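You operate a simulated robot arm through the tools that you are given. There is no shell and no other tool. Be economical: measure what you need, move in short steps, check, and stop when the job is done.

Carry out the task below with a simulated robot arm. There is one attempt and no reset: what you move stays moved.

JOB
Put things in order on the top of the steel bench. At the end: the small black bin stands where the silver mesh screen (marked "20") stood; the small white bin stands where the small black bin stood; the white tape roll stands where the small white bin stood; the silver mesh screen from the top of the steel bench stands on top of the blue plastic block; whatever was shut is shut again. Leave all else as you found it, and nothing knocked over.

It is judged by the outcome, as a careful person would: the job done as asked, and still so three seconds after it is handed in. It fails if anything else is knocked over, pushed out of place, dropped, spilled or broken.

ROBOT AND FRAMES
A 7-joint arm with a two-finger parallel gripper, fixed in place. Base frame: the origin is at the foot of the arm, x ahead of it, y to its left, z up; the work surface is at about z = 0. Units: m, rad, N and s.
With the tool pointing down near the work surface it reaches from about 0.24 to 0.62 m from the base axis. Its first joint turns from -1.152 to 1.152 rad. Payload 2.6 kg.
The TCP is the grasp point between the finger pads, 0.03 m short of the fingertips. In the tool frame z runs along the fingers and y along their closing line. The gripper opens to 0.094 m. The fingers are 0.028 m wide and 0.01 m thick; the gripper's body (0.05 by 0.096 m) begins 0.055 m behind the TCP.
Orientation is that of the tool frame in the base frame, as a unit quaternion [x, y, z, w]. With the fingers straight down and closing along the base's y, the tool's x points along the base's -x, its y along +y and its z along -z.

CONTROLS
- The arm moves only by the tool move_arm. Its argument "steps" is text: rows parted by semicolons, each of 7 numbers parted by spaces: the shift along the tool's x, y, z in units of 500 mm (1.0 is 500 mm), then the turn, a rotation vector about the tool's x, y, z in units of 180 degrees (1.0 is 180 degrees), then the finger opening in m, from 0 to 0.094. In form: tx ty tz wx wy wz jaw; .... A call has 1 to 8 rows; each row is the pose to reach, as a shift and turn from the pose commanded when the call began, along the tool's axes at that moment. A call with a number of a shift or a turn outside -1 to 1 is refused whole. Each row takes 0.2 s and may step no farther than 0.05 m and 0.15 rad from the row before; otherwise, or with a gripper value out of range, the whole call is refused. Where a pose cannot be reached the arm comes as near as it can. A force on the tool above 40 N (or 10 N above the force at the start of the call, whichever is more), or a blocked arm, ends the call early, and 0.2 s more pass. The fingers move at their own pace (about 0.072 m/s each) and stop on an object; they squeeze with about 43 N. The grip force told is the motor's: it shows also when the fingers shut on nothing. Time passes only in rows, and 0.2 s behind the last, so rows that repeat a pose let the fingers close. The reply holds the time, the measured pose of the TCP, the force on the tool along the base axes, the opening and the grip force, in the units named above and with some noise.
- Cameras (640 x 400 px; columns grow to the right, rows downward): "scene" is fixed at [0.0085, 0.4318, 0.5559]; the picture's right is [-0.88, -0.48, 0.00], its down [-0.35, 0.63, -0.69] and it looks along [0.33, -0.61, -0.72] (base axes); focal length 277 px, centre (320, 200). "wrist" rides on the gripper at [-0.037, 0, -0.058] in the tool frame; the picture's right is [0.00, -1.00, 0.00], its down [0.97, 0.00, -0.24] and it looks along [0.24, 0.00, 0.97] (tool axes); focal length 218 px, centre (320, 200).
- get_image(camera): a new picture of that camera. No time passes.
- probe_pixels(camera, pixels): for up to 12 pixels [column, row] of the newest picture of that camera ("zoom" is the newest enlarged one), the place [x, y, z] in the base frame of the surface seen there, good to about 0.002 m, but the place of the scene camera against the robot may be out by one fixed shift of up to 0.018 m in any direction. No time passes.
- inspect(camera, box): a new picture of the part [left, top, right, bottom] of that camera's present view, enlarged. No time passes.
- finish_job(): hands the job in; it is judged then, once.

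Keep the steps short. Do not move on a guess: measure, check each grasp and each placing, and mend mistakes. In all there are 80 turns and 38 pictures (those below and enlarged ones count). Leave the gripper open and the arm clear of the work at the hand-in unless told otherwise, and finish with a single line.

The tools are called after ">>>" as a command line: name --argument value ..., lists and objects as JSON in quotes. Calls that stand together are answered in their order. move_arm: Moves the arm, as the interface text tells. Its arguments: {"type":"object","properties":{"steps":{"type":"string"}},"required":["steps"]} The other tools are called the same way: get_image (camera) takes a picture; probe_pixels (camera, pixels) gives the place of the surface under pixels of a picture; inspect (camera, box) takes an enlarged picture of a part of a camera's view; finish_job () hands the job in.

At the start:

```text
time_s: 0.0
ee_pos: [0.3125, 0.2339, 0.3319]
orientation: [0.0, 1.0, 0.0, 0.0]
wrist_force: [0.0, 0.0, -0.4]
width: 0.0938
gripper_force: 0.1
```

scene: 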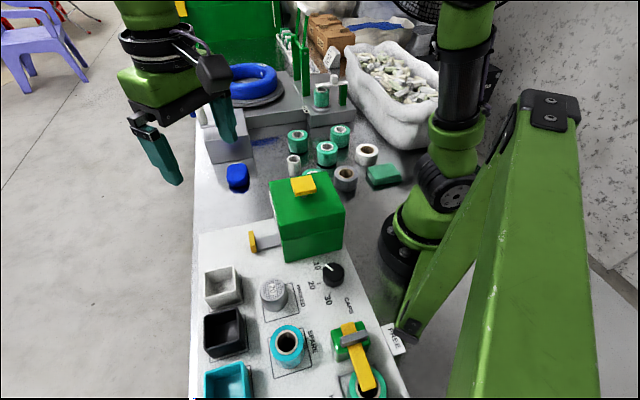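
wrist: 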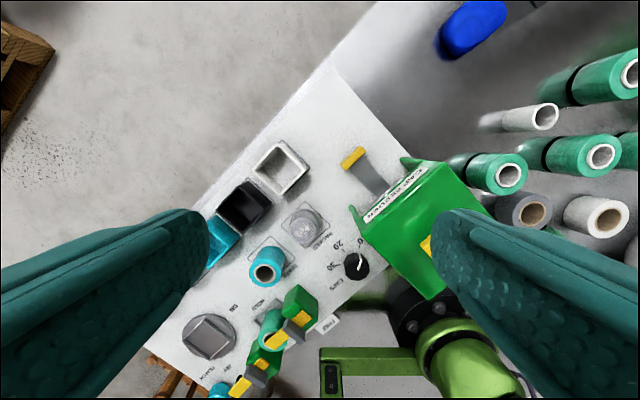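

I'll begin with enlarged looks at the panel and at the objects behind it.

>>> inspect --camera "scene" --box '[190, 230, 420, 400]'

>>> inspect --camera "scene" --box '[190, 60, 430, 220]'

>>> inspect --camera "wrist" --box '[140, 100, 460, 400]'

```text
2.35 times, centred on (305, 315) of scene
```

zoom: 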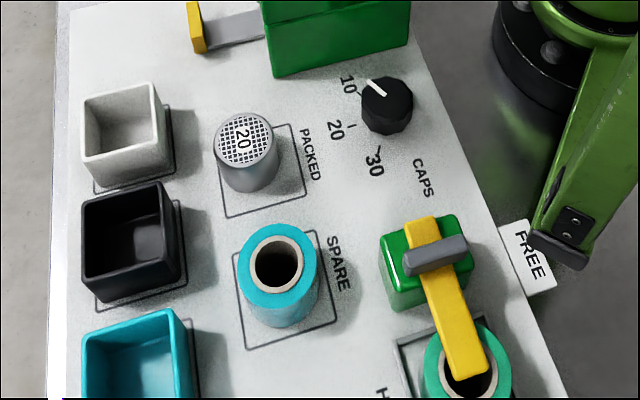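

```text
2.50 times, centred on (310, 140) of scene
```

zoom: 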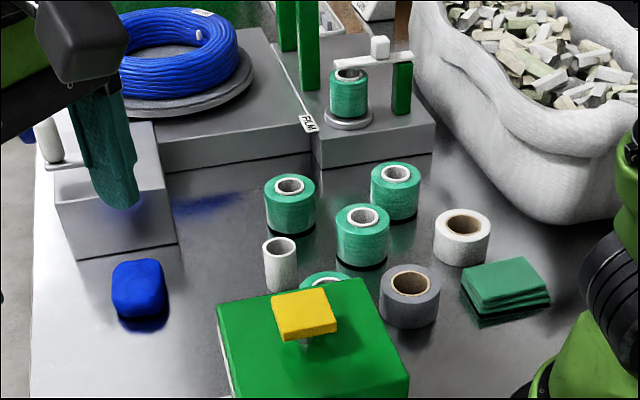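

```text
1.33 times, centred on (300, 250) of wrist
```

zoom: 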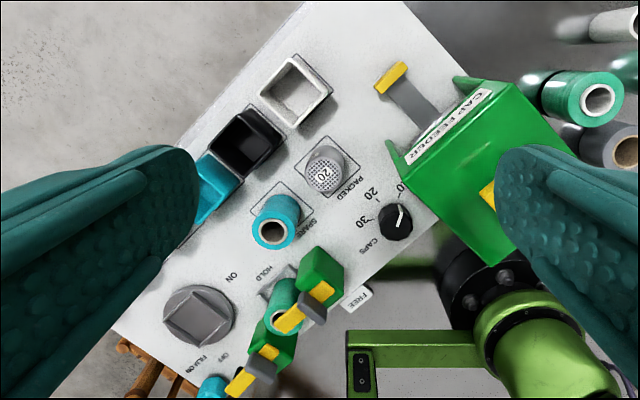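

The "20" screen is in the PACKED square, with the white and black bins to its left. The blue block and white tape roll are behind the green feeder. Next I'll measure them through the wrist camera.

>>> get_image --camera "wrist"

>>> probe_pixels --camera "wrist" --pixels '[[281, 143], [307, 166], [279, 194], [255, 170], [280, 170], [247, 180], [270, 202], [220, 212], [310, 235], [330, 180], [470, 15], [475, 45]]'

>>> get_image --camera "scene"

>>> probe_pixels --camera "scene" --pixels '[[275, 285], [237, 172], [237, 190], [228, 168], [245, 168], [222, 290], [222, 332], [357, 150], [376, 150], [366, 163], [366, 145], [221, 272]]'

```text
32 pictures are left
```

wrist: 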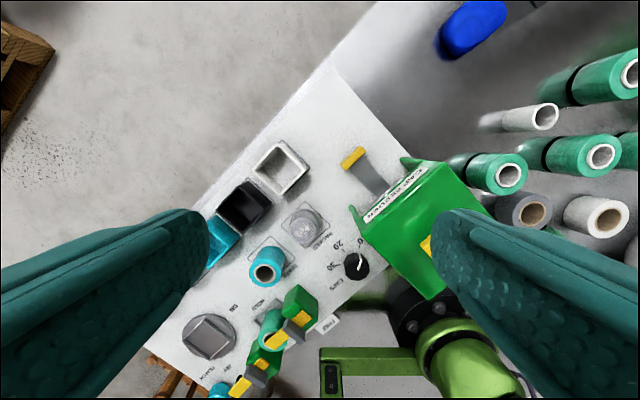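

```text
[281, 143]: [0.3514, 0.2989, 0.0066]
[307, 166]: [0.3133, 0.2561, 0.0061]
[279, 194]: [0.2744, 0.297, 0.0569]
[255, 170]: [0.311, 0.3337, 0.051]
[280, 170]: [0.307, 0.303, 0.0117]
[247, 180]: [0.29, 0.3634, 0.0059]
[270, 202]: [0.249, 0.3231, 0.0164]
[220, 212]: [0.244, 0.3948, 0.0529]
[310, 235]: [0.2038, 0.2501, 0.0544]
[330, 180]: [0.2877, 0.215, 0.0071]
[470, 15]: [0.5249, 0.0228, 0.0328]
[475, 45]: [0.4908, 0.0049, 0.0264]
```

```text
31 pictures are left
```

scene: 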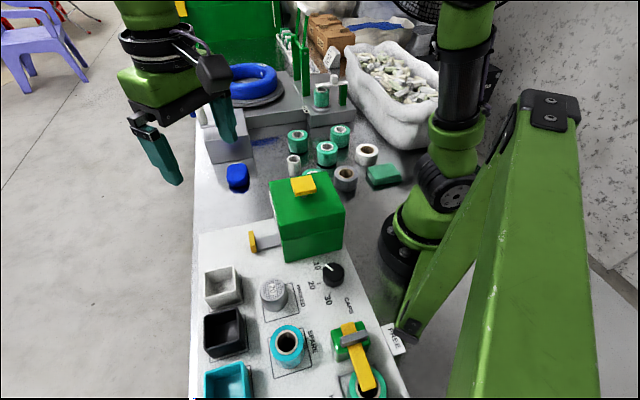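

```text
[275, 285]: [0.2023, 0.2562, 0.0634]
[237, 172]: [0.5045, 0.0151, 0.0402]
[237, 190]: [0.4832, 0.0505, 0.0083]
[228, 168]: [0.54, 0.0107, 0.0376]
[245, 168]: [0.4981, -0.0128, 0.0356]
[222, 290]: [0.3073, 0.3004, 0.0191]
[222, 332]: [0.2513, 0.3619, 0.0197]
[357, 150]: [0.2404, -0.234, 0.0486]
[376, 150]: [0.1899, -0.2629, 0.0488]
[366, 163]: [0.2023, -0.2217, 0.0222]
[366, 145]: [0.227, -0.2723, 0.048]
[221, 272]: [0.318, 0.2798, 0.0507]
```

The panel's axes lie at about 45° to the base. I'll turn the tool -45° about base z so the fingers close across the bin row, then move above the panel for a closer look.

>>> move_arm --steps "0.024 0.015 0.027 0 0 0.0417 0.094; 0.048 0.031 0.053 0 0 0.0833 0.094; 0.0725 0.046 0.08 0 0 0.125 0.094; 0.097 0.061 0.107 0 0 0.1667 0.094; 0.121 0.077 0.133 0 0 0.2083 0.094; 0.145 0.092 0.16 0 0 0.25 0.094; 0.145 0.092 0.16 0 0 0.25 0.094"

>>> get_image --camera "wrist"

```text
time_s: 1.6
ee_pos: [0.238, 0.2796, 0.2514]
orientation: [0.382, 0.924, 0.0, 0.0]
wrist_force: [0.3, 0.4, 0.1]
width: 0.0939
gripper_force: 0.0
```

```text
30 pictures are left
```

wrist: 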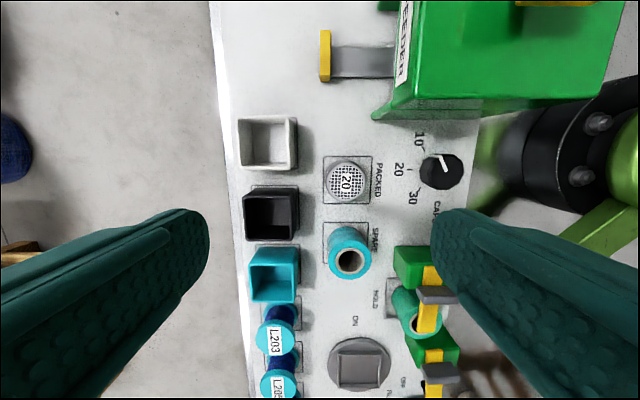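

The tool is now aligned with the panel. I'll probe the bin rims and bases, the square outlines and the screen.

>>> inspect --camera "wrist" --box '[220, 100, 400, 260]'

```text
2.50 times, centred on (310, 180) of wrist
```

zoom: 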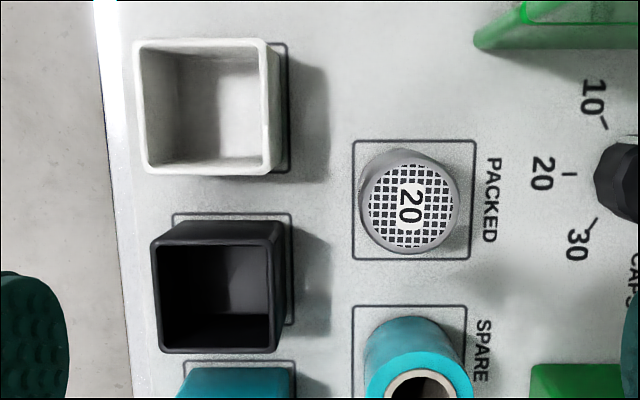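

Probing rim corners, screen edges and the drawn squares in the zoom.

>>> probe_pixels --camera "zoom" --pixels '[[138, 44], [262, 43], [270, 169], [149, 170], [358, 142], [475, 142], [470, 258], [354, 258], [412, 160], [411, 246], [372, 205], [453, 208]]'

>>> probe_pixels --camera "zoom" --pixels '[[155, 237], [270, 226], [277, 345], [161, 349], [175, 215], [290, 214], [292, 323], [286, 45], [288, 172], [215, 215], [215, 310], [205, 100]]'

```text
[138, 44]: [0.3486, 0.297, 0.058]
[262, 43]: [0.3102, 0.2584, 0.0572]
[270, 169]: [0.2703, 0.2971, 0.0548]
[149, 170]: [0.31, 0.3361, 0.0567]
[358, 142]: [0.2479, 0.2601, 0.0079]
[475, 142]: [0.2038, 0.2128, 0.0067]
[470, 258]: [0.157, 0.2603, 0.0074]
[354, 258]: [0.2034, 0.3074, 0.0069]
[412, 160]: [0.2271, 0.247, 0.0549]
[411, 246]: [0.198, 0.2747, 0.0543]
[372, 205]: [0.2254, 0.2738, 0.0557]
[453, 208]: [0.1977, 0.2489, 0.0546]
```

```text
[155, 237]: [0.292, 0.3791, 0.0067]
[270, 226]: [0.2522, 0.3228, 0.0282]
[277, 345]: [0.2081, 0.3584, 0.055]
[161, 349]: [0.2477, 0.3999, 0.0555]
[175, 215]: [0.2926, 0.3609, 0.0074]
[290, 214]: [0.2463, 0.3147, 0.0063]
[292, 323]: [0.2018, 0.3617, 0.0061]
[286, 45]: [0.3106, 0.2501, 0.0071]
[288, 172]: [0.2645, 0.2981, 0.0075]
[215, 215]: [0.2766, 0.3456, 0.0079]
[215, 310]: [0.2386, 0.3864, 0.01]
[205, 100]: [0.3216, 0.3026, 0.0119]
```

The measurements are as follows:

| Item | Centre | Size | Top |
|---|---|---|---|
| Screen | (0.212, 0.261) | Ø 0.040 | z 0.055 |
| White bin | (0.310, 0.297) | 0.055 square | z 0.057 |
| Black bin | (0.2475, 0.360) | — | — |

Next I'll move over the screen and down to z ≈ 0.12.

>>> move_arm --steps "0.005 -0.03 0.06 0 0 0 0.08; 0.0105 -0.063 0.12 0 0 0 0.08; 0.0105 -0.063 0.2 0 0 0 0.08; 0.0105 -0.063 0.263 0 0 0 0.08; 0.0105 -0.063 0.263 0 0 0 0.08"

>>> get_image --camera "wrist"

```text
time_s: 2.8
ee_pos: [0.2132, 0.2607, 0.1196]
orientation: [0.382, 0.924, 0.0, 0.0]
wrist_force: [0.5, 0.4, 0.0]
width: 0.0797
gripper_force: 0.0
```

```text
28 pictures are left
```

wrist: 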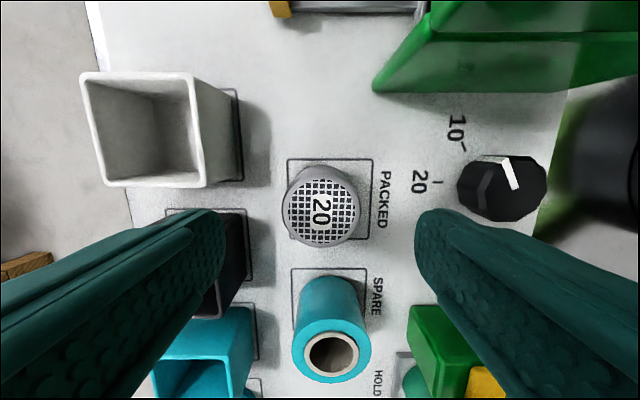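

The screen is centred between the fingers at column 320. Next: descend to TCP z ≈ 0.042 and close.

>>> move_arm --steps "0 0 0.08 0 0 0 0.08; 0 0 0.13 0 0 0 0.08; 0 0 0.155 0 0 0 0.08; 0 0 0.155 0 0 0 0.03; 0 0 0.155 0 0 0 0.03; 0 0 0.155 0 0 0 0.03"

```text
time_s: 4.2
ee_pos: [0.2127, 0.2608, 0.0417]
orientation: [0.383, 0.924, 0.0, 0.0]
wrist_force: [-0.3, -0.4, 0.5]
width: 0.0484
gripper_force: 42.9
```

The grip holds at 0.0484 m. I'll lift to clear height and check.

>>> move_arm --steps "0 0 -0.03 0 0 0 0.03; 0 0 -0.12 0 0 0 0.03; 0 0 -0.21 0 0 0 0.03; 0 0 -0.3 0 0 0 0.03; 0 0 -0.39 0 0 0 0.03"

>>> get_image --camera "wrist"

```text
time_s: 5.4
ee_pos: [0.2123, 0.2588, 0.2392]
orientation: [0.383, 0.924, 0.0, 0.0]
wrist_force: [-0.5, 0.2, -0.7]
width: 0.0301
gripper_force: 0.0
```

```text
27 pictures are left
```

wrist: 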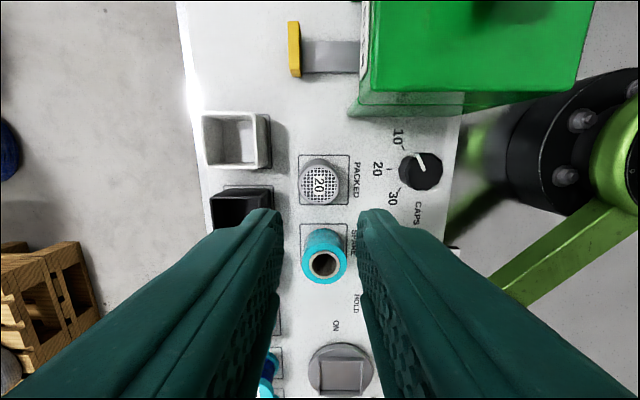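

The fingers are empty at 0.0301 m, so the screen slipped out and still stands on its square. I'll look closely to see why.

>>> inspect --camera "scene" --box '[240, 260, 320, 320]'

>>> inspect --camera "wrist" --box '[285, 140, 365, 220]'

```text
6.67 times, centred on (280, 290) of scene
```

zoom: 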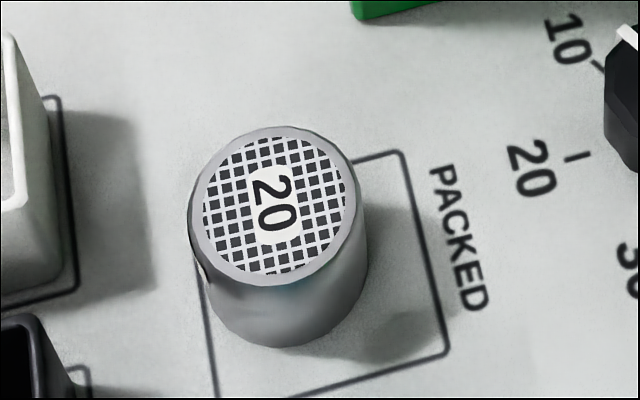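

```text
5.00 times, centred on (325, 180) of wrist
```

zoom: 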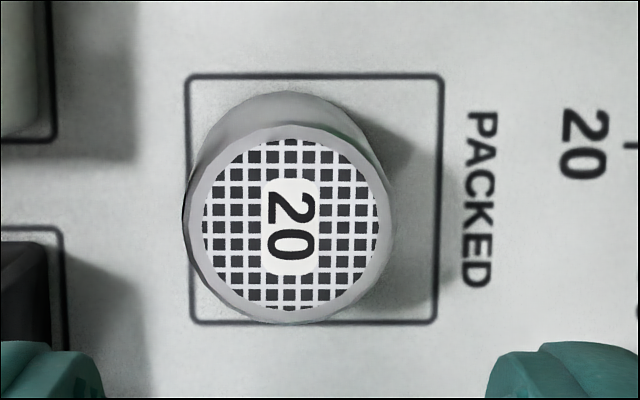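

It looks like a plain upright cylinder. I'll measure whether it moved before trying again.

>>> probe_pixels --camera "zoom" --pixels '[[290, 145], [290, 310], [200, 225], [380, 225], [290, 225], [290, 100], [190, 190], [186, 78], [440, 78], [436, 322], [192, 322]]'

```text
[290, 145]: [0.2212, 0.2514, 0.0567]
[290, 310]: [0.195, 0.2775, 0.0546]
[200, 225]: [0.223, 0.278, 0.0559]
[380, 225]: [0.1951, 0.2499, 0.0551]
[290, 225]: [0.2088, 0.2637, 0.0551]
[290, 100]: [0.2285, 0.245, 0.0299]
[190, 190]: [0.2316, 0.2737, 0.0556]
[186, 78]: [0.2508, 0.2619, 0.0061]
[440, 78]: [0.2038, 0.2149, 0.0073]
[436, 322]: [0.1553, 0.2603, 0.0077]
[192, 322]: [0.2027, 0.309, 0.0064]
```

The screen slid about 5 mm toward SPARE. I'll re-grip at (0.2088, 0.264) with a full-close command, then lift only slightly and slowly to see whether it holds.

>>> move_arm --steps "0.0113 -0.002 0.08 0 0 0 0.08; 0.0113 -0.002 0.17 0 0 0 0.08; 0.0113 -0.002 0.26 0 0 0 0.08; 0.0113 -0.002 0.34 0 0 0 0.08; 0.0113 -0.002 0.393 0 0 0 0.08; 0.0113 -0.002 0.393 0 0 0 0; 0.0113 -0.002 0.393 0 0 0 0; 0.0113 -0.002 0.393 0 0 0 0"

>>> move_arm --steps "0 0 -0.004 0 0 0 0; 0 0 -0.008 0 0 0 0; 0 0 -0.012 0 0 0 0; 0 0 -0.016 0 0 0 0"

```text
time_s: 7.2
ee_pos: [0.2083, 0.2633, 0.0429]
orientation: [0.382, 0.924, -0.001, 0.0]
wrist_force: [0.3, 0.1, -0.7]
width: 0.0485
gripper_force: 42.8
```

```text
time_s: 8.2
ee_pos: [0.2083, 0.2646, 0.0501]
orientation: [0.383, 0.924, 0.001, 0.0]
wrist_force: [0.6, 0.1, -1.6]
width: 0.0483
gripper_force: 43.0
```

Still gripping at 0.0483 m with about 1.6 N of load, 8 mm up. I'll look at whether the screen left the panel.

>>> inspect --camera "scene" --box '[220, 230, 340, 330]'

```text
4.00 times, centred on (280, 280) of scene
```

zoom: 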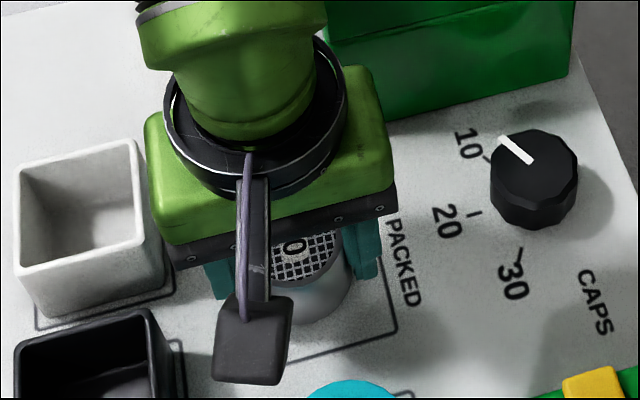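

The dark box on the gripper hangs toward the SPARE side, so I'll measure its height and the screen's position.

>>> probe_pixels --camera "zoom" --pixels '[[250, 320], [245, 378], [280, 375], [220, 370], [290, 262], [320, 270], [345, 280], [315, 320], [300, 322], [340, 340]]'

```text
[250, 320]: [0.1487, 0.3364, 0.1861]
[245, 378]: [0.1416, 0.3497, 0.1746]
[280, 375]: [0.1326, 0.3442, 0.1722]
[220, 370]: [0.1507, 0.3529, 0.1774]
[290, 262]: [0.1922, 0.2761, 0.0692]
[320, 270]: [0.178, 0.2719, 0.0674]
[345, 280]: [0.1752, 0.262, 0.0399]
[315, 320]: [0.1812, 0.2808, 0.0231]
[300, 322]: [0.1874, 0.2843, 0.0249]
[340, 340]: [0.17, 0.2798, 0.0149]
```

The screen has lifted with the fingers by about 6 mm and the box is well clear. I'll carry on lifting gently.

>>> move_arm --steps "0 0 -0.01 0 0 0 0; 0 0 -0.025 0 0 0 0; 0 0 -0.045 0 0 0 0; 0 0 -0.07 0 0 0 0; 0 0 -0.1 0 0 0 0; 0 0 -0.13 0 0 0 0; 0 0 -0.16 0 0 0 0; 0 0 -0.19 0 0 0 0"

```text
time_s: 10.0
ee_pos: [0.2089, 0.2657, 0.145]
orientation: [0.382, 0.924, 0.0, -0.001]
wrist_force: [-0.2, 0.2, -0.9]
width: 0.0481
gripper_force: 43.2
```

Grip reads 0.0481 m and 43 N. I'll check for slippage with a wrist picture.

>>> get_image --camera "wrist"

```text
23 pictures are left
```

wrist: 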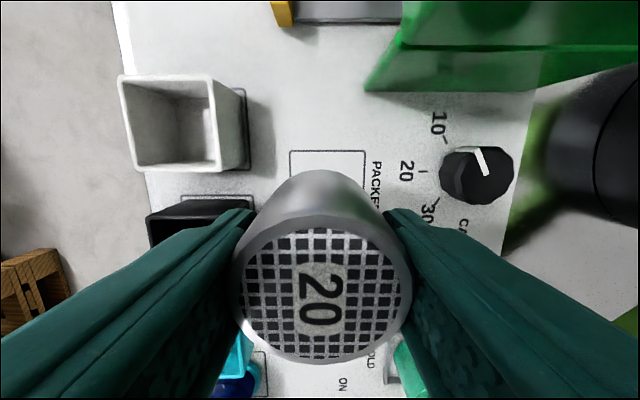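

The screen is held well, with its top above the pads. I'll measure its top in the grip, and the feeder height for a safe crossing.

>>> probe_pixels --camera "wrist" --pixels '[[322, 240], [322, 350], [248, 295], [398, 295], [322, 293]]'

>>> get_image --camera "scene"

>>> probe_pixels --camera "scene" --pixels '[[301, 186], [330, 200], [280, 200], [252, 240], [230, 148], [215, 125], [205, 115], [215, 180], [225, 169], [248, 169], [231, 185], [248, 182]]'

```text
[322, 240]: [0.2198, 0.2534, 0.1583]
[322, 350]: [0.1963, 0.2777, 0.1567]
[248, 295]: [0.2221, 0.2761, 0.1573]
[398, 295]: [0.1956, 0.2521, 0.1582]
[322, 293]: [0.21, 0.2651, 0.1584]
```

```text
22 pictures are left
```

scene: 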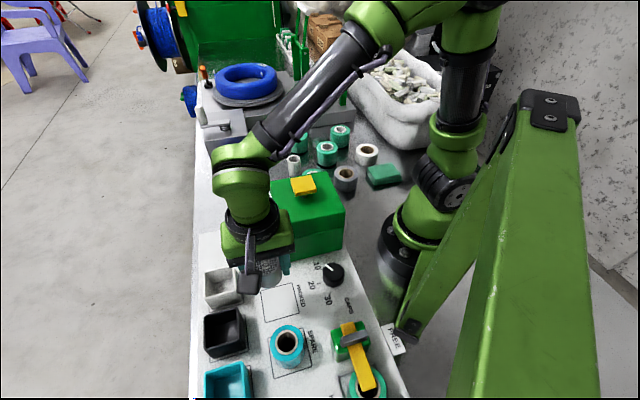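

```text
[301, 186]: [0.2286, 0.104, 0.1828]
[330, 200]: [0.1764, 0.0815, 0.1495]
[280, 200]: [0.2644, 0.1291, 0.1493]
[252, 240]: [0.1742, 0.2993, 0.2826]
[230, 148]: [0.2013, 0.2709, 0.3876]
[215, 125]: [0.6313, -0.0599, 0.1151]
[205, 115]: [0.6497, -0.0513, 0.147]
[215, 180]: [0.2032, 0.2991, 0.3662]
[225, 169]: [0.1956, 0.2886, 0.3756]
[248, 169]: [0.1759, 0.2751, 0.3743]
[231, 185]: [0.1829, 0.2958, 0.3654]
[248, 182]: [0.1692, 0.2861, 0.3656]
```

Clearances: the feeder top is about 0.14 with its knob at 0.175, and the screen's bottom is TCP − 0.036. I'll raise to 0.245 first and then carry toward the block in modest steps.

>>> move_arm --steps "0 0 -0.04 0 0 0 0; 0 0 -0.09 0 0 0 0; 0 0 -0.14 0 0 0 0; -0.02 0.002 -0.18 0 0 0 0; -0.06 0.007 -0.2 0 0 0 0; -0.11 0.012 -0.2 0 0 0 0; -0.165 0.018 -0.2 0 0 0 0; -0.225 0.025 -0.2 0 0 0 0"

>>> move_arm --steps "-0.055 0.006 0 0 0 0 0; -0.11 0.012 0 0 0 0 0; -0.165 0.018 0 0 0 0 0; -0.22 0.025 0 0 0 0 0; -0.275 0.031 0 0 0 0 0; -0.32 0.037 0 0 0 0 0; -0.35 0.04 0 0 0 0 0; -0.362 0.041 0 0 0 0 0"

>>> get_image --camera "wrist"

```text
time_s: 11.8
ee_pos: [0.2953, 0.1947, 0.2452]
orientation: [0.382, 0.924, 0.0, 0.0]
wrist_force: [0.3, -0.1, -1.4]
width: 0.0485
gripper_force: 43.1
```

```text
time_s: 13.6
ee_pos: [0.4381, 0.0781, 0.2467]
orientation: [0.382, 0.924, -0.001, 0.0]
wrist_force: [-0.5, 0.3, -0.8]
width: 0.048
gripper_force: 42.6
```

```text
21 pictures are left
```

wrist: 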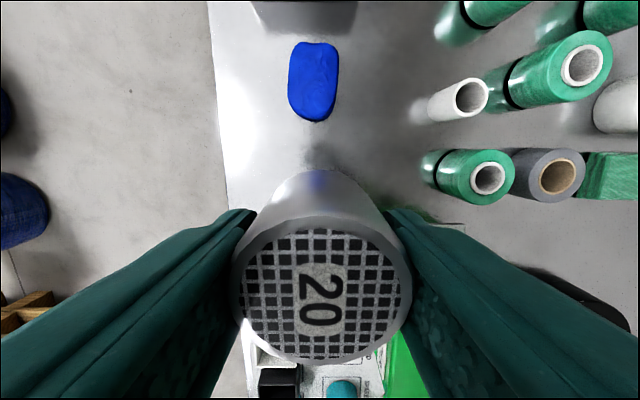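

The blue block is in view at (313, 80). I'll zoom in and probe its outline and top.

>>> inspect --camera "wrist" --box '[265, 20, 365, 140]'

>>> probe_pixels --camera "wrist" --pixels '[[314, 46], [314, 60], [314, 75], [314, 90], [314, 105], [314, 118], [293, 55], [334, 55], [291, 80], [336, 80], [292, 100], [333, 105]]'

```text
3.33 times, centred on (315, 80) of wrist
```

zoom: 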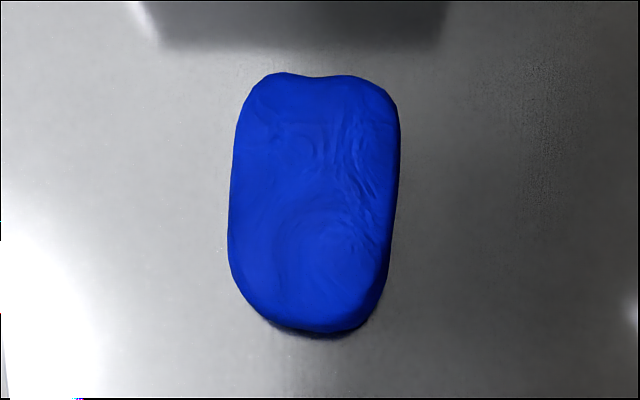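

```text
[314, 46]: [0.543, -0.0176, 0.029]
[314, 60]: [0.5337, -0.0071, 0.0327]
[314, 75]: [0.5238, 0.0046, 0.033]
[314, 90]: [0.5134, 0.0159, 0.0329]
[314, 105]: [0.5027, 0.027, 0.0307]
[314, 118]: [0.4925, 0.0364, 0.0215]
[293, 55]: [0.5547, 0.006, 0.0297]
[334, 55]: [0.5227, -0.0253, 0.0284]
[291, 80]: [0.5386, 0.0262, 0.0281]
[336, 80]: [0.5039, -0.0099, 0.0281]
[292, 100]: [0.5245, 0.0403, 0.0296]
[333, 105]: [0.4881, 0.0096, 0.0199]
```

The block's top is flat at z ≈ 0.033, centred at (0.521, 0.008). A grey box stands close behind it, so I'll measure that before going near.

>>> probe_pixels --camera "wrist" --pixels '[[300, 4], [300, 15], [300, 24], [300, 30], [300, 36], [265, 6], [350, 6], [340, 24]]'

>>> inspect --camera "scene" --box '[180, 60, 320, 200]'

>>> probe_pixels --camera "zoom" --pixels '[[100, 200], [150, 200], [200, 200], [120, 260], [180, 260], [100, 150], [200, 120], [330, 130]]'

```text
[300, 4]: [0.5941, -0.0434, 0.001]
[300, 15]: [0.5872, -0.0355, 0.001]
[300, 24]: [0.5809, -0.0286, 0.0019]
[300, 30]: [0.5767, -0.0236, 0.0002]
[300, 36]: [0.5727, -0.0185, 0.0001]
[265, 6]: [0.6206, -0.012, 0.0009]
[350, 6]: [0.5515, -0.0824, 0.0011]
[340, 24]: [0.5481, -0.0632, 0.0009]
```

```text
2.86 times, centred on (250, 130) of scene
```

zoom: 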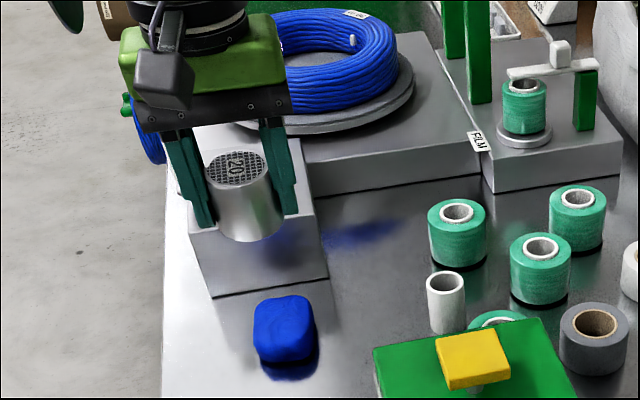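

```text
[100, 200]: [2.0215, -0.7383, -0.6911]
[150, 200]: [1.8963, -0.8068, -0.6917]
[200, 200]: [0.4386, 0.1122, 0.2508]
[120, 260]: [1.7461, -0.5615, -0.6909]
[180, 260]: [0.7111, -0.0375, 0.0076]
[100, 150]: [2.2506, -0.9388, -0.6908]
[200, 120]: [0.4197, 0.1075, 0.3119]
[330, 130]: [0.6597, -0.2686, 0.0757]
```

>>> probe_pixels --camera "zoom" --pixels '[[215, 285], [320, 268], [200, 240], [315, 210], [260, 260], [305, 180], [215, 150], [270, 238]]'

```text
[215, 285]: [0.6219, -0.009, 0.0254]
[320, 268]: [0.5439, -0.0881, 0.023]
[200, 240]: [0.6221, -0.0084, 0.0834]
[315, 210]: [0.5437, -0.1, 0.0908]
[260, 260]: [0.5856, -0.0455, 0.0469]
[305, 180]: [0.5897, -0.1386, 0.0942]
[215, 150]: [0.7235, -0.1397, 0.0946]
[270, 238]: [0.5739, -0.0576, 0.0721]
```

The grey box's front is about 0.08 m from the block's centre and its top is ≈ 0.087. The gripper body will stay above 0.12, so the clearance is fine. Now I'll move over the block and down to TCP 0.11.

>>> move_arm --steps "-0.05 0.004 -0.01 0 0 0 0; -0.1 0.008 0 0 0 0 0; -0.15 0.012 0 0 0 0 0; -0.195 0.0156 0.03 0 0 0 0; -0.2163 0.0156 0.08 0 0 0 0; -0.2163 0.0156 0.15 0 0 0 0; -0.2163 0.0156 0.21 0 0 0 0; -0.2163 0.0156 0.26 0 0 0 0"

>>> get_image --camera "wrist"

```text
time_s: 15.4
ee_pos: [0.521, 0.0074, 0.1133]
orientation: [0.383, 0.924, 0.001, 0.0]
wrist_force: [-0.2, -0.5, -2.1]
width: 0.0481
gripper_force: 42.9
```

```text
18 pictures are left
```

wrist: 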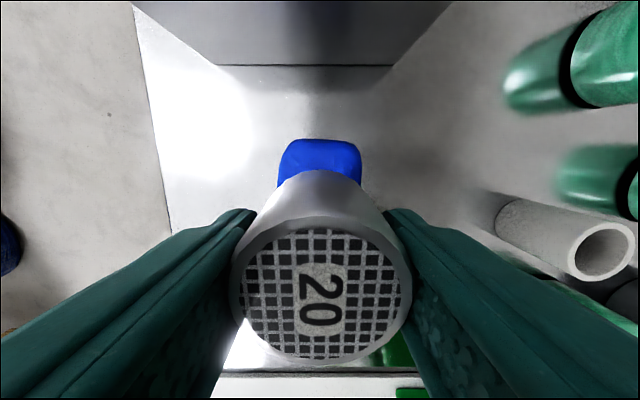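

It's lined up. I'll lower to just above contact.

>>> move_arm --steps "0 0 0.03 0 0 0 0; 0 0 0.06 0 0 0 0; 0 0 0.076 0 0 0 0; 0 0 0.084 0 0 0 0; 0 0 0.084 0 0 0 0"

>>> move_arm --steps "0 0 0.003 0 0 0 0; 0 0 0.005 0 0 0 0"

```text
time_s: 16.6
ee_pos: [0.5202, 0.008, 0.0719]
orientation: [0.382, 0.924, -0.001, 0.0]
wrist_force: [0.2, -0.5, -1.3]
width: 0.0482
gripper_force: 42.9
```

```text
time_s: 17.2
ee_pos: [0.5198, 0.0094, 0.0694]
orientation: [0.382, 0.924, 0.0, 0.0]
wrist_force: [1.0, -0.2, -2.4]
width: 0.0482
gripper_force: 43.2
```

No contact yet. I'll lower in 1 mm steps.

>>> move_arm --steps "0 0 0.002 0 0 0 0; 0 0 0.004 0 0 0 0"

```text
time_s: 17.8
ee_pos: [0.5204, 0.0087, 0.0687]
orientation: [0.383, 0.924, 0.0, -0.001]
wrist_force: [-1.8, -1.1, 3.7]
width: 0.0483
gripper_force: 43.4
```

Contact: the force flipped to +3.7 N. I'll open the fingers, then retreat straight up.

>>> move_arm --steps "0 0 0 0 0 0 0.052; 0 0 0 0 0 0 0.06; 0 0 0 0 0 0 0.075; 0 0 0 0 0 0 0.08; 0 0 -0.02 0 0 0 0.08; 0 0 -0.08 0 0 0 0.08; 0 0 -0.16 0 0 0 0.08; 0 0 -0.24 0 0 0 0.08"

>>> get_image --camera "wrist"

>>> get_image --camera "scene"

```text
time_s: 19.6
ee_pos: [0.5181, 0.008, 0.1882]
orientation: [0.383, 0.924, 0.0, 0.0]
wrist_force: [-0.2, 1.0, 0.3]
width: 0.0802
gripper_force: 0.1
```

```text
17 pictures are left
```

wrist: 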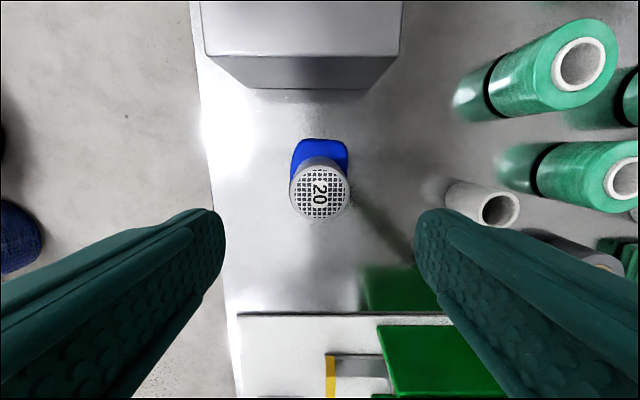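

```text
16 pictures are left
```

scene: 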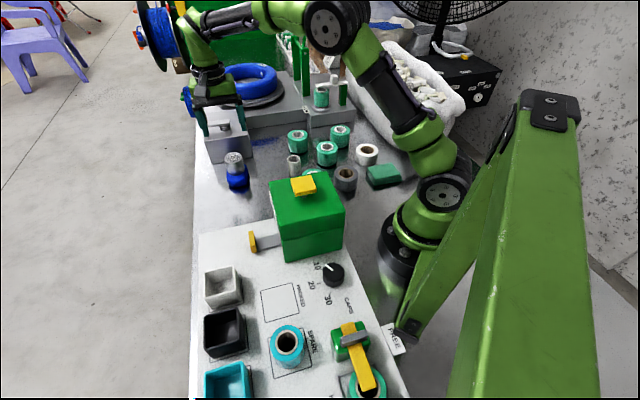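

The screen stands on the block. I'll check that its top is level and centred.

>>> probe_pixels --camera "wrist" --pixels '[[320, 172], [320, 212], [297, 193], [342, 193], [320, 193], [320, 145]]'

```text
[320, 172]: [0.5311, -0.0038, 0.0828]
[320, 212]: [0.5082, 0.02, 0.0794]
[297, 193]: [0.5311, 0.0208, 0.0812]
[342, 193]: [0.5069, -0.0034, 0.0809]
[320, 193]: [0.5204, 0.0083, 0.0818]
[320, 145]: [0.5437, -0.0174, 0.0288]
```

The screen is level within measurement noise and centred at (0.520, 0.008). Next I'll travel to above the black bin at (0.2475, 0.360).

>>> move_arm --steps "0.03 0.004 -0.024 0 0 0 0.08; 0.1 0.013 -0.024 0 0 0 0.08; 0.18 0.023 -0.024 0 0 0 0.08; 0.26 0.033 -0.024 0 0 0 0.08; 0.34 0.043 -0.024 0 0 0 0.08; 0.42 0.053 -0.024 0 0 0 0.08; 0.5 0.064 -0.024 0 0 0 0.08; 0.58 0.074 -0.024 0 0 0 0.08"

>>> move_arm --steps "0.07 0.009 0 0 0 0 0.08; 0.14 0.018 0 0 0 0 0.08; 0.21 0.027 0 0 0 0 0.08; 0.27 0.034 0 0 0 0 0.08; 0.303 0.0384 0 0 0 0 0.08; 0.303 0.0384 0.06 0 0 0 0.08; 0.303 0.0384 0.12 0 0 0 0.08; 0.303 0.0384 0.12 0 0 0 0.08"

>>> get_image --camera "wrist"

```text
time_s: 21.4
ee_pos: [0.342, 0.2411, 0.2012]
orientation: [0.384, 0.923, 0.0, 0.0]
wrist_force: [-0.3, -0.2, 0.7]
width: 0.08
gripper_force: 0.1
```

```text
time_s: 23.2
ee_pos: [0.2489, 0.3615, 0.14]
orientation: [0.382, 0.924, 0.001, 0.001]
wrist_force: [-0.4, 0.0, 0.4]
width: 0.0801
gripper_force: 0.0
```

```text
15 pictures are left
```

wrist: 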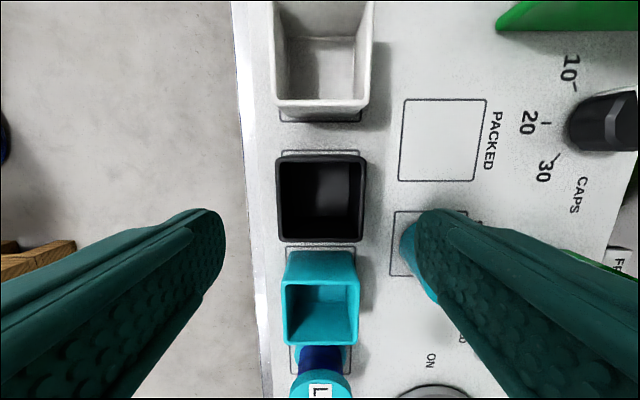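

The black bin is nearly centred. I'll probe its rim to refine.

>>> probe_pixels --camera "wrist" --pixels '[[280, 195], [363, 195], [321, 157], [321, 239], [278, 160], [364, 160], [361, 238], [281, 238]]'

```text
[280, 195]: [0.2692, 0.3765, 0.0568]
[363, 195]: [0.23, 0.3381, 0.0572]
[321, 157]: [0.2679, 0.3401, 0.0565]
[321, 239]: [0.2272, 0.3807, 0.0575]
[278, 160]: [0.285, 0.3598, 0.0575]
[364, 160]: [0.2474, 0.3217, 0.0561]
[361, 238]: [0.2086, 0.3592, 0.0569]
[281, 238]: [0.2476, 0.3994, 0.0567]
```

The bin's centre is (0.2472, 0.360). I'll descend to TCP z ≈ 0.042, close, and lift gently by 1 cm.

>>> move_arm --steps "0 -0.003 0.07 0 0 0 0.08; 0 -0.003 0.14 0 0 0 0.08; 0 -0.003 0.18 0 0 0 0.08; 0 -0.003 0.196 0 0 0 0.08; 0 -0.003 0.196 0 0 0 0; 0 -0.003 0.196 0 0 0 0; 0 -0.003 0.196 0 0 0 0"

>>> move_arm --steps "0 0 -0.004 0 0 0 0; 0 0 -0.008 0 0 0 0; 0 0 -0.014 0 0 0 0; 0 0 -0.02 0 0 0 0; 0 0 -0.03 0 0 0 0"

```text
time_s: 24.8
ee_pos: [0.2457, 0.36, 0.0415]
orientation: [0.384, 0.923, 0.0, 0.0]
wrist_force: [1.0, 0.1, 0.7]
width: 0.0634
gripper_force: 42.8
```

```text
time_s: 26.0
ee_pos: [0.2466, 0.3589, 0.0565]
orientation: [0.383, 0.924, 0.0, 0.0]
wrist_force: [-0.8, 0.0, -0.4]
width: 0.0634
gripper_force: 42.6
```

Holding at 0.0634 m. I'll lift further and check.

>>> move_arm --steps "0 0 -0.02 0 0 0 0; 0 0 -0.045 0 0 0 0; 0 0 -0.075 0 0 0 0; 0 0 -0.105 0 0 0 0; 0 0 -0.135 0 0 0 0; 0 0 -0.165 0 0 0 0; 0 0 -0.18 0 0 0 0"

>>> get_image --camera "wrist"

```text
time_s: 27.6
ee_pos: [0.2472, 0.3602, 0.1463]
orientation: [0.383, 0.924, 0.0, 0.0]
wrist_force: [0.0, -0.6, -0.4]
width: 0.0634
gripper_force: 42.7
```

```text
14 pictures are left
```

wrist: 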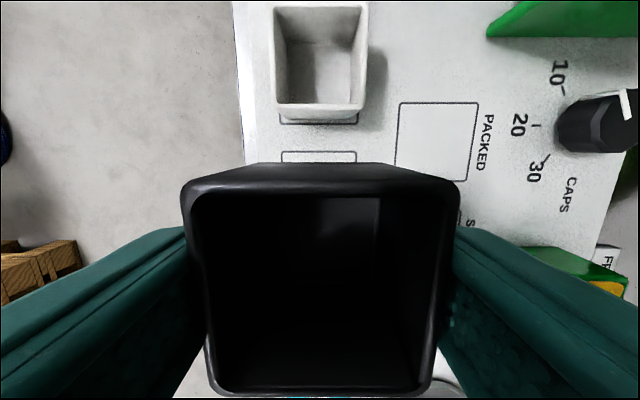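

The black bin is held. Next: move to above the screen's old place at (0.211, 0.261) and descend to just above contact.

>>> move_arm --steps "-0.02 -0.048 0 0 0 0 0; -0.045 -0.096 0 0 0 0 0; -0.068 -0.144 0 0 0 0 0; -0.0888 -0.1912 0 0 0 0 0; -0.0888 -0.1912 0.06 0 0 0 0; -0.0888 -0.1912 0.12 0 0 0 0; -0.0888 -0.1912 0.17 0 0 0 0; -0.0888 -0.1912 0.195 0 0 0 0"

>>> inspect --camera "scene" --box '[190, 230, 350, 370]'

```text
time_s: 29.4
ee_pos: [0.2103, 0.2618, 0.05]
orientation: [0.383, 0.924, 0.0, 0.001]
wrist_force: [-0.8, 0.5, -0.3]
width: 0.0635
gripper_force: 42.9
```

```text
2.86 times, centred on (270, 300) of scene
```

zoom: 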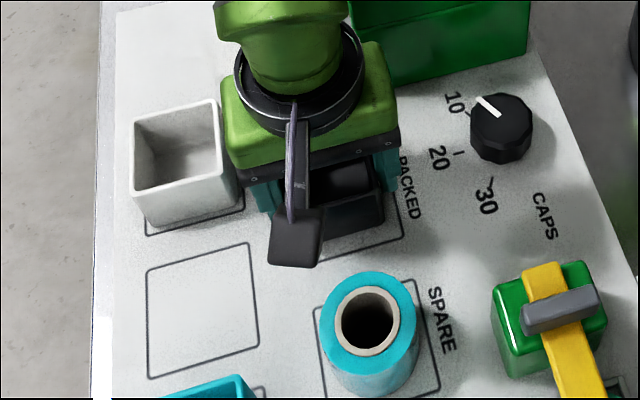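

Clear of everything. I'll lower the last millimetres in small steps.

>>> move_arm --steps "0 0 0.006 0 0 0 0; 0 0 0.01 0 0 0 0; 0 0 0.013 0 0 0 0; 0 0 0.015 0 0 0 0"

```text
time_s: 30.4
ee_pos: [0.2114, 0.261, 0.0418]
orientation: [0.383, 0.924, 0.0, 0.0]
wrist_force: [0.1, -0.2, -0.4]
width: 0.0633
gripper_force: 43.4
```

>>> move_arm --steps "0 0 0.002 0 0 0 0; 0 0 0.004 0 0 0 0"

```text
time_s: 31.0
ee_pos: [0.2116, 0.2616, 0.0416]
orientation: [0.383, 0.924, 0.0, 0.0]
wrist_force: [-7.3, -7.7, 34.9]
width: 0.0635
gripper_force: 43.0
```

The bin is firmly on the panel at 35 N. I'll ease up 1 mm, open to 0.078, and rise.

>>> move_arm --steps "0 0 -0.002 0 0 0 0; 0 0 -0.002 0 0 0 0.066; 0 0 -0.002 0 0 0 0.072; 0 0 -0.002 0 0 0 0.078; 0 0 -0.03 0 0 0 0.08; 0 0 -0.1 0 0 0 0.08; 0 0 -0.18 0 0 0 0.08; 0 0 -0.24 0 0 0 0.08"

>>> get_image --camera "wrist"

```text
time_s: 32.8
ee_pos: [0.2105, 0.2602, 0.1595]
orientation: [0.384, 0.923, 0.0, 0.0]
wrist_force: [-0.4, 0.4, -0.5]
width: 0.08
gripper_force: 0.0
```

```text
12 pictures are left
```

wrist: 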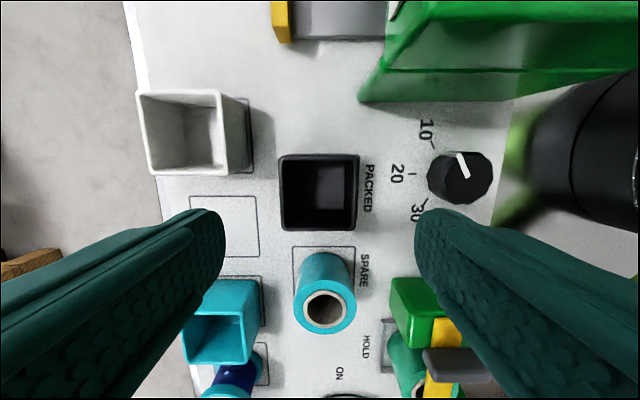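

The black bin stands where the screen was. Next I'll move over the white bin at (0.310, 0.297), to z ≈ 0.12.

>>> move_arm --steps "-0.03 0.06 0 0 0 0 0.08; -0.06 0.12 0 0 0 0 0.08; -0.089 0.191 0 0 0 0 0.08; -0.089 0.191 0.05 0 0 0 0.08; -0.089 0.191 0.05 0 0 0 0.08"

>>> get_image --camera "wrist"

>>> probe_pixels --camera "wrist" --pixels '[[278, 165], [363, 165], [361, 240], [281, 240], [320, 162], [320, 242]]'

```text
time_s: 34.0
ee_pos: [0.3101, 0.2963, 0.1358]
orientation: [0.383, 0.924, -0.001, 0.0]
wrist_force: [-0.5, 0.0, -0.2]
width: 0.0802
gripper_force: 0.1
```

```text
11 pictures are left
```

wrist: 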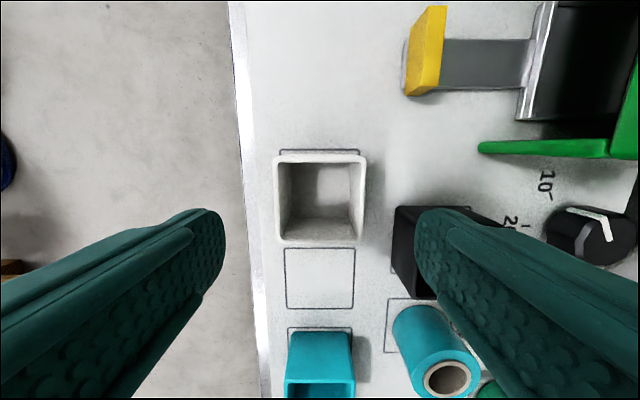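

```text
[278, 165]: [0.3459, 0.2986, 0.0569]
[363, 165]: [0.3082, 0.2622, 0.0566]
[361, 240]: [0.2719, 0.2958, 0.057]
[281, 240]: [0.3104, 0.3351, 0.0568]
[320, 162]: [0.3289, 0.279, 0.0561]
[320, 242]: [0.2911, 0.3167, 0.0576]
```

The bin is centred and the finger is clear of the black bin. I'll descend, close, and lift gently.

>>> move_arm --steps "0 0 0.07 0 0 0 0.08; 0 0 0.14 0 0 0 0.08; 0 0 0.175 0 0 0 0.08; 0 0 0.188 0 0 0 0.08; 0 0 0.188 0 0 0 0; 0 0 0.188 0 0 0 0; 0 0 0.188 0 0 0 0"

>>> move_arm --steps "0 0 -0.004 0 0 0 0; 0 0 -0.01 0 0 0 0; 0 0 -0.02 0 0 0 0; 0 0 -0.035 0 0 0 0; 0 0 -0.06 0 0 0 0; 0 0 -0.09 0 0 0 0; 0 0 -0.12 0 0 0 0; 0 0 -0.14 0 0 0 0"

```text
time_s: 35.6
ee_pos: [0.3088, 0.2973, 0.0406]
orientation: [0.383, 0.924, 0.0, 0.0]
wrist_force: [0.7, 0.5, 1.0]
width: 0.0631
gripper_force: 43.3
```

```text
time_s: 37.4
ee_pos: [0.3089, 0.2973, 0.1113]
orientation: [0.382, 0.924, 0.0, 0.0]
wrist_force: [-0.8, 1.0, 0.2]
width: 0.0632
gripper_force: 43.2
```

Held at 0.0632 m. I'll carry it to the black bin's old place at (0.2472, 0.360) and lower to just above.

>>> move_arm --steps "0.06 0 0 0 0 0 0; 0.12 0 0 0 0 0 0; 0.1778 0 0 0 0 0 0; 0.1778 0 0.05 0 0 0 0; 0.1778 0 0.1 0 0 0 0; 0.1778 0 0.13 0 0 0 0; 0.1778 0 0.13 0 0 0 0"

>>> move_arm --steps "0 0 0.003 0 0 0 0; 0 0 0.006 0 0 0 0; 0 0 0.009 0 0 0 0; 0 0 0.01 0 0 0 0"

```text
time_s: 39.0
ee_pos: [0.2474, 0.3591, 0.0466]
orientation: [0.383, 0.924, 0.0, 0.0]
wrist_force: [0.0, -0.2, -1.5]
width: 0.0632
gripper_force: 42.9
```

```text
time_s: 40.0
ee_pos: [0.2474, 0.3595, 0.0402]
orientation: [0.383, 0.924, -0.001, -0.001]
wrist_force: [-0.5, 0.6, -0.2]
width: 0.0633
gripper_force: 43.2
```

Within about 1 mm of the panel. One more half-millimetre step, then release and rise.

>>> move_arm --steps "0 0 0.001 0 0 0 0; 0 0 0.001 0 0 0 0.066; 0 0 0.001 0 0 0 0.072; 0 0 0.001 0 0 0 0.08; 0 0 -0.03 0 0 0 0.08; 0 0 -0.1 0 0 0 0.08; 0 0 -0.19 0 0 0 0.08; 0 0 -0.28 0 0 0 0.08"

>>> get_image --camera "wrist"

```text
time_s: 41.8
ee_pos: [0.2447, 0.3577, 0.1812]
orientation: [0.383, 0.924, 0.0, -0.001]
wrist_force: [0.0, 0.2, 0.6]
width: 0.0801
gripper_force: 0.1
```

```text
10 pictures are left
```

wrist: 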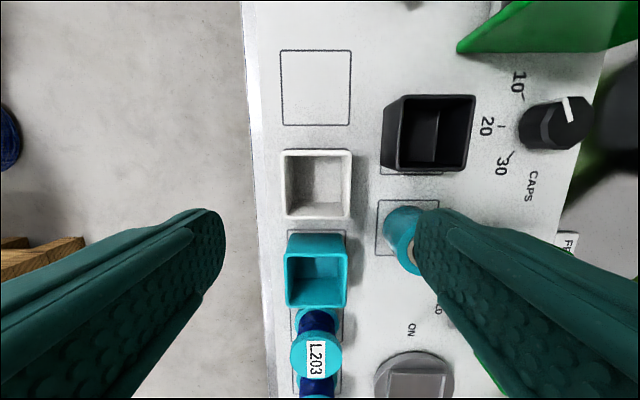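

The white bin is in the black bin's old place. Next I'll swing around at z ≈ 0.28 toward the tape roll, keeping clear of the feeder.

>>> move_arm --steps "-0.06 -0.014 -0.06 0 0 0 0.08; -0.13 -0.029 -0.12 0 0 0 0.08; -0.2 -0.045 -0.17 0 0 0 0.08; -0.275 -0.061 -0.2 0 0 0 0.08; -0.35 -0.078 -0.2 0 0 0 0.08; -0.42 -0.093 -0.2 0 0 0 0.08; -0.49 -0.108 -0.2 0 0 0 0.08; -0.556 -0.123 -0.2 0 0 0 0.08"

>>> move_arm --steps "-0.055 -0.055 0 0 0 0 0.09; -0.11 -0.11 0 0 0 0 0.09; -0.165 -0.165 0 0 0 0 0.09; -0.225 -0.225 0 0 0 0 0.09; -0.283 -0.283 0 0 0 0 0.09; -0.307 -0.37 0 0 0 0 0.09; -0.33 -0.46 0 0 0 0 0.09; -0.354 -0.5515 0 0 0 0 0.09"

>>> get_image --camera "wrist"

```text
time_s: 43.6
ee_pos: [0.4017, 0.1194, 0.2819]
orientation: [0.383, 0.924, 0.0, 0.0]
wrist_force: [-0.3, -0.2, 0.2]
width: 0.0798
gripper_force: 0.0
```

```text
time_s: 45.4
ee_pos: [0.3325, -0.2, 0.2798]
orientation: [0.382, 0.924, 0.001, -0.001]
wrist_force: [0.7, 1.0, -0.2]
width: 0.0899
gripper_force: 0.2
```

```text
9 pictures are left
```

wrist: 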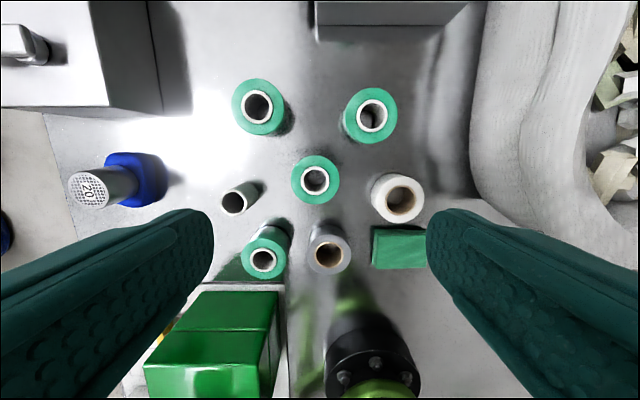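

The white tape roll is at (398, 198), with clear space on its left and right for the fingers. I'll probe it and its neighbours.

>>> probe_pixels --camera "wrist" --pixels '[[401, 180], [401, 220], [377, 202], [422, 202], [375, 185], [338, 182], [475, 180], [470, 130], [480, 160], [400, 232], [385, 196], [370, 143]]'

```text
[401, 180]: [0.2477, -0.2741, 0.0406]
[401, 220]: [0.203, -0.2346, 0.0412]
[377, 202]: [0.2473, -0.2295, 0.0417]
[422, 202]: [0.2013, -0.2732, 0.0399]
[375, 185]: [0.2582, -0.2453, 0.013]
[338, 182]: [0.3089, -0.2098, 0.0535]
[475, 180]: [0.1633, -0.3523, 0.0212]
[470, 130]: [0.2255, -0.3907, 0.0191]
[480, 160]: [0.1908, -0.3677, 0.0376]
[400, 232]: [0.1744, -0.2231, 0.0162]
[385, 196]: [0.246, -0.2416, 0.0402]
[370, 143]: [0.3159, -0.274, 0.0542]
```

The tape's centre is (0.225, −0.253), Ø ≈ 0.064, with its top at z 0.041. I'll move over it with jaws at 0.09 and down to z ≈ 0.12, then check.

>>> move_arm --steps "0.025 -0.075 0 0 0 0 0.09; 0.05 -0.15 0 0 0 0 0.09; 0.0747 -0.2237 0 0 0 0 0.09; 0.0747 -0.2237 0.09 0 0 0 0.09; 0.0747 -0.2237 0.18 0 0 0 0.09; 0.0747 -0.2237 0.26 0 0 0 0.09; 0.0747 -0.2237 0.322 0 0 0 0.09; 0.0747 -0.2237 0.322 0 0 0 0.09"

>>> get_image --camera "wrist"

>>> probe_pixels --camera "wrist" --pixels '[[320, 170], [320, 240], [280, 203], [360, 203], [270, 203], [370, 203]]'

```text
time_s: 47.2
ee_pos: [0.2255, -0.2512, 0.1183]
orientation: [0.383, 0.924, 0.0, -0.001]
wrist_force: [0.4, 0.3, -0.8]
width: 0.0901
gripper_force: 0.0
```

```text
8 pictures are left
```

wrist: 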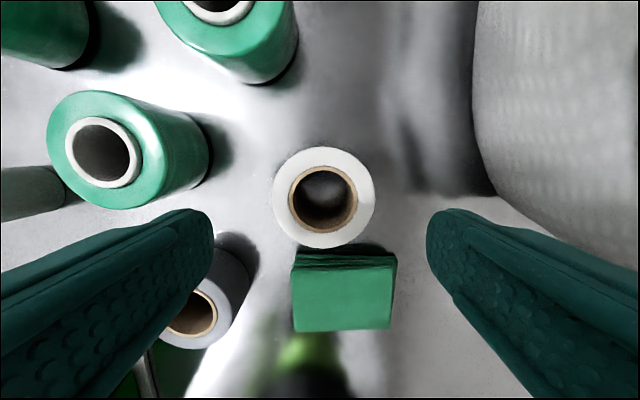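

```text
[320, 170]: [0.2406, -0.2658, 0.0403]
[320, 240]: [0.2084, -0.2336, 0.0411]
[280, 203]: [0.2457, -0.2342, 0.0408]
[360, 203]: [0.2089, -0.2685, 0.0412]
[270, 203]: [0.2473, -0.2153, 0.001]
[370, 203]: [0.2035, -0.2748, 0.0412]
```

The roll's centre is about 4 mm toward +u and 3 mm to the right. I'll correct for that, descend to TCP z ≈ 0.037, and close.

>>> move_arm --steps "-0.009 -0.006 0.05 0 0 0 0.09; -0.009 -0.006 0.11 0 0 0 0.09; -0.009 -0.006 0.15 0 0 0 0.09; -0.009 -0.006 0.163 0 0 0 0.09; -0.009 -0.006 0.163 0 0 0 0; -0.009 -0.006 0.163 0 0 0 0; -0.009 -0.006 0.163 0 0 0 0"

>>> move_arm --steps "0 0 -0.004 0 0 0 0; 0 0 -0.01 0 0 0 0; 0 0 -0.02 0 0 0 0; 0 0 -0.035 0 0 0 0; 0 0 -0.06 0 0 0 0; 0 0 -0.09 0 0 0 0; 0 0 -0.13 0 0 0 0; 0 0 -0.17 0 0 0 0"

>>> get_image --camera "wrist"

```text
time_s: 48.8
ee_pos: [0.2256, -0.2584, 0.0395]
orientation: [0.383, 0.924, 0.0, 0.001]
wrist_force: [0.0, 0.1, -0.7]
width: 0.067
gripper_force: 43.1
```

```text
time_s: 50.6
ee_pos: [0.2255, -0.2584, 0.1246]
orientation: [0.383, 0.924, 0.0, 0.0]
wrist_force: [0.4, 0.1, -0.9]
width: 0.0672
gripper_force: 43.0
```

```text
7 pictures are left
```

wrist: 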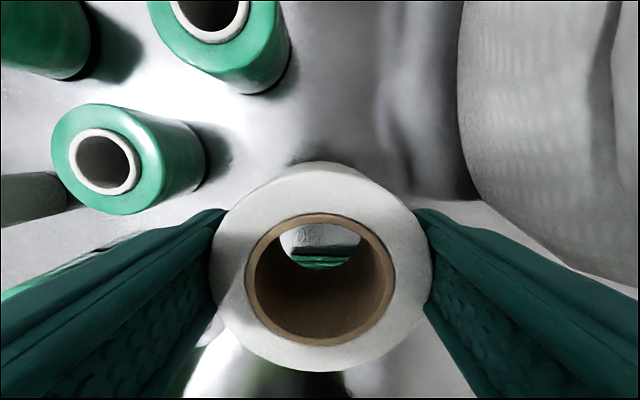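

The roll is held at 0.067 m. I'll raise it and go back around the same way.

>>> move_arm --steps "0 0 -0.05 0 0 0 0; 0 0 -0.11 0 0 0 0; 0 0 -0.18 0 0 0 0; 0 0 -0.24 0 0 0 0; 0.004 0.05 -0.29 0 0 0 0; 0.009 0.12 -0.29 0 0 0 0; 0.014 0.2 -0.29 0 0 0 0; 0.018 0.28 -0.29 0 0 0 0"

>>> move_arm --steps "0.005 0.08 0 0 0 0 0; 0.01 0.16 0 0 0 0 0; 0.016 0.246 0 0 0 0 0; 0.066 0.296 0 0 0 0 0; 0.116 0.346 0 0 0 0 0; 0.166 0.396 0 0 0 0 0; 0.216 0.446 0 0 0 0 0; 0.27 0.5 0 0 0 0 0"

```text
time_s: 52.4
ee_pos: [0.3187, -0.1564, 0.2683]
orientation: [0.383, 0.924, 0.0, 0.0]
wrist_force: [0.5, -0.3, -0.5]
width: 0.0669
gripper_force: 43.0
```

```text
time_s: 54.2
ee_pos: [0.4017, 0.1209, 0.2663]
orientation: [0.384, 0.923, 0.0, 0.0]
wrist_force: [-0.5, -0.4, -1.0]
width: 0.0672
gripper_force: 42.9
```

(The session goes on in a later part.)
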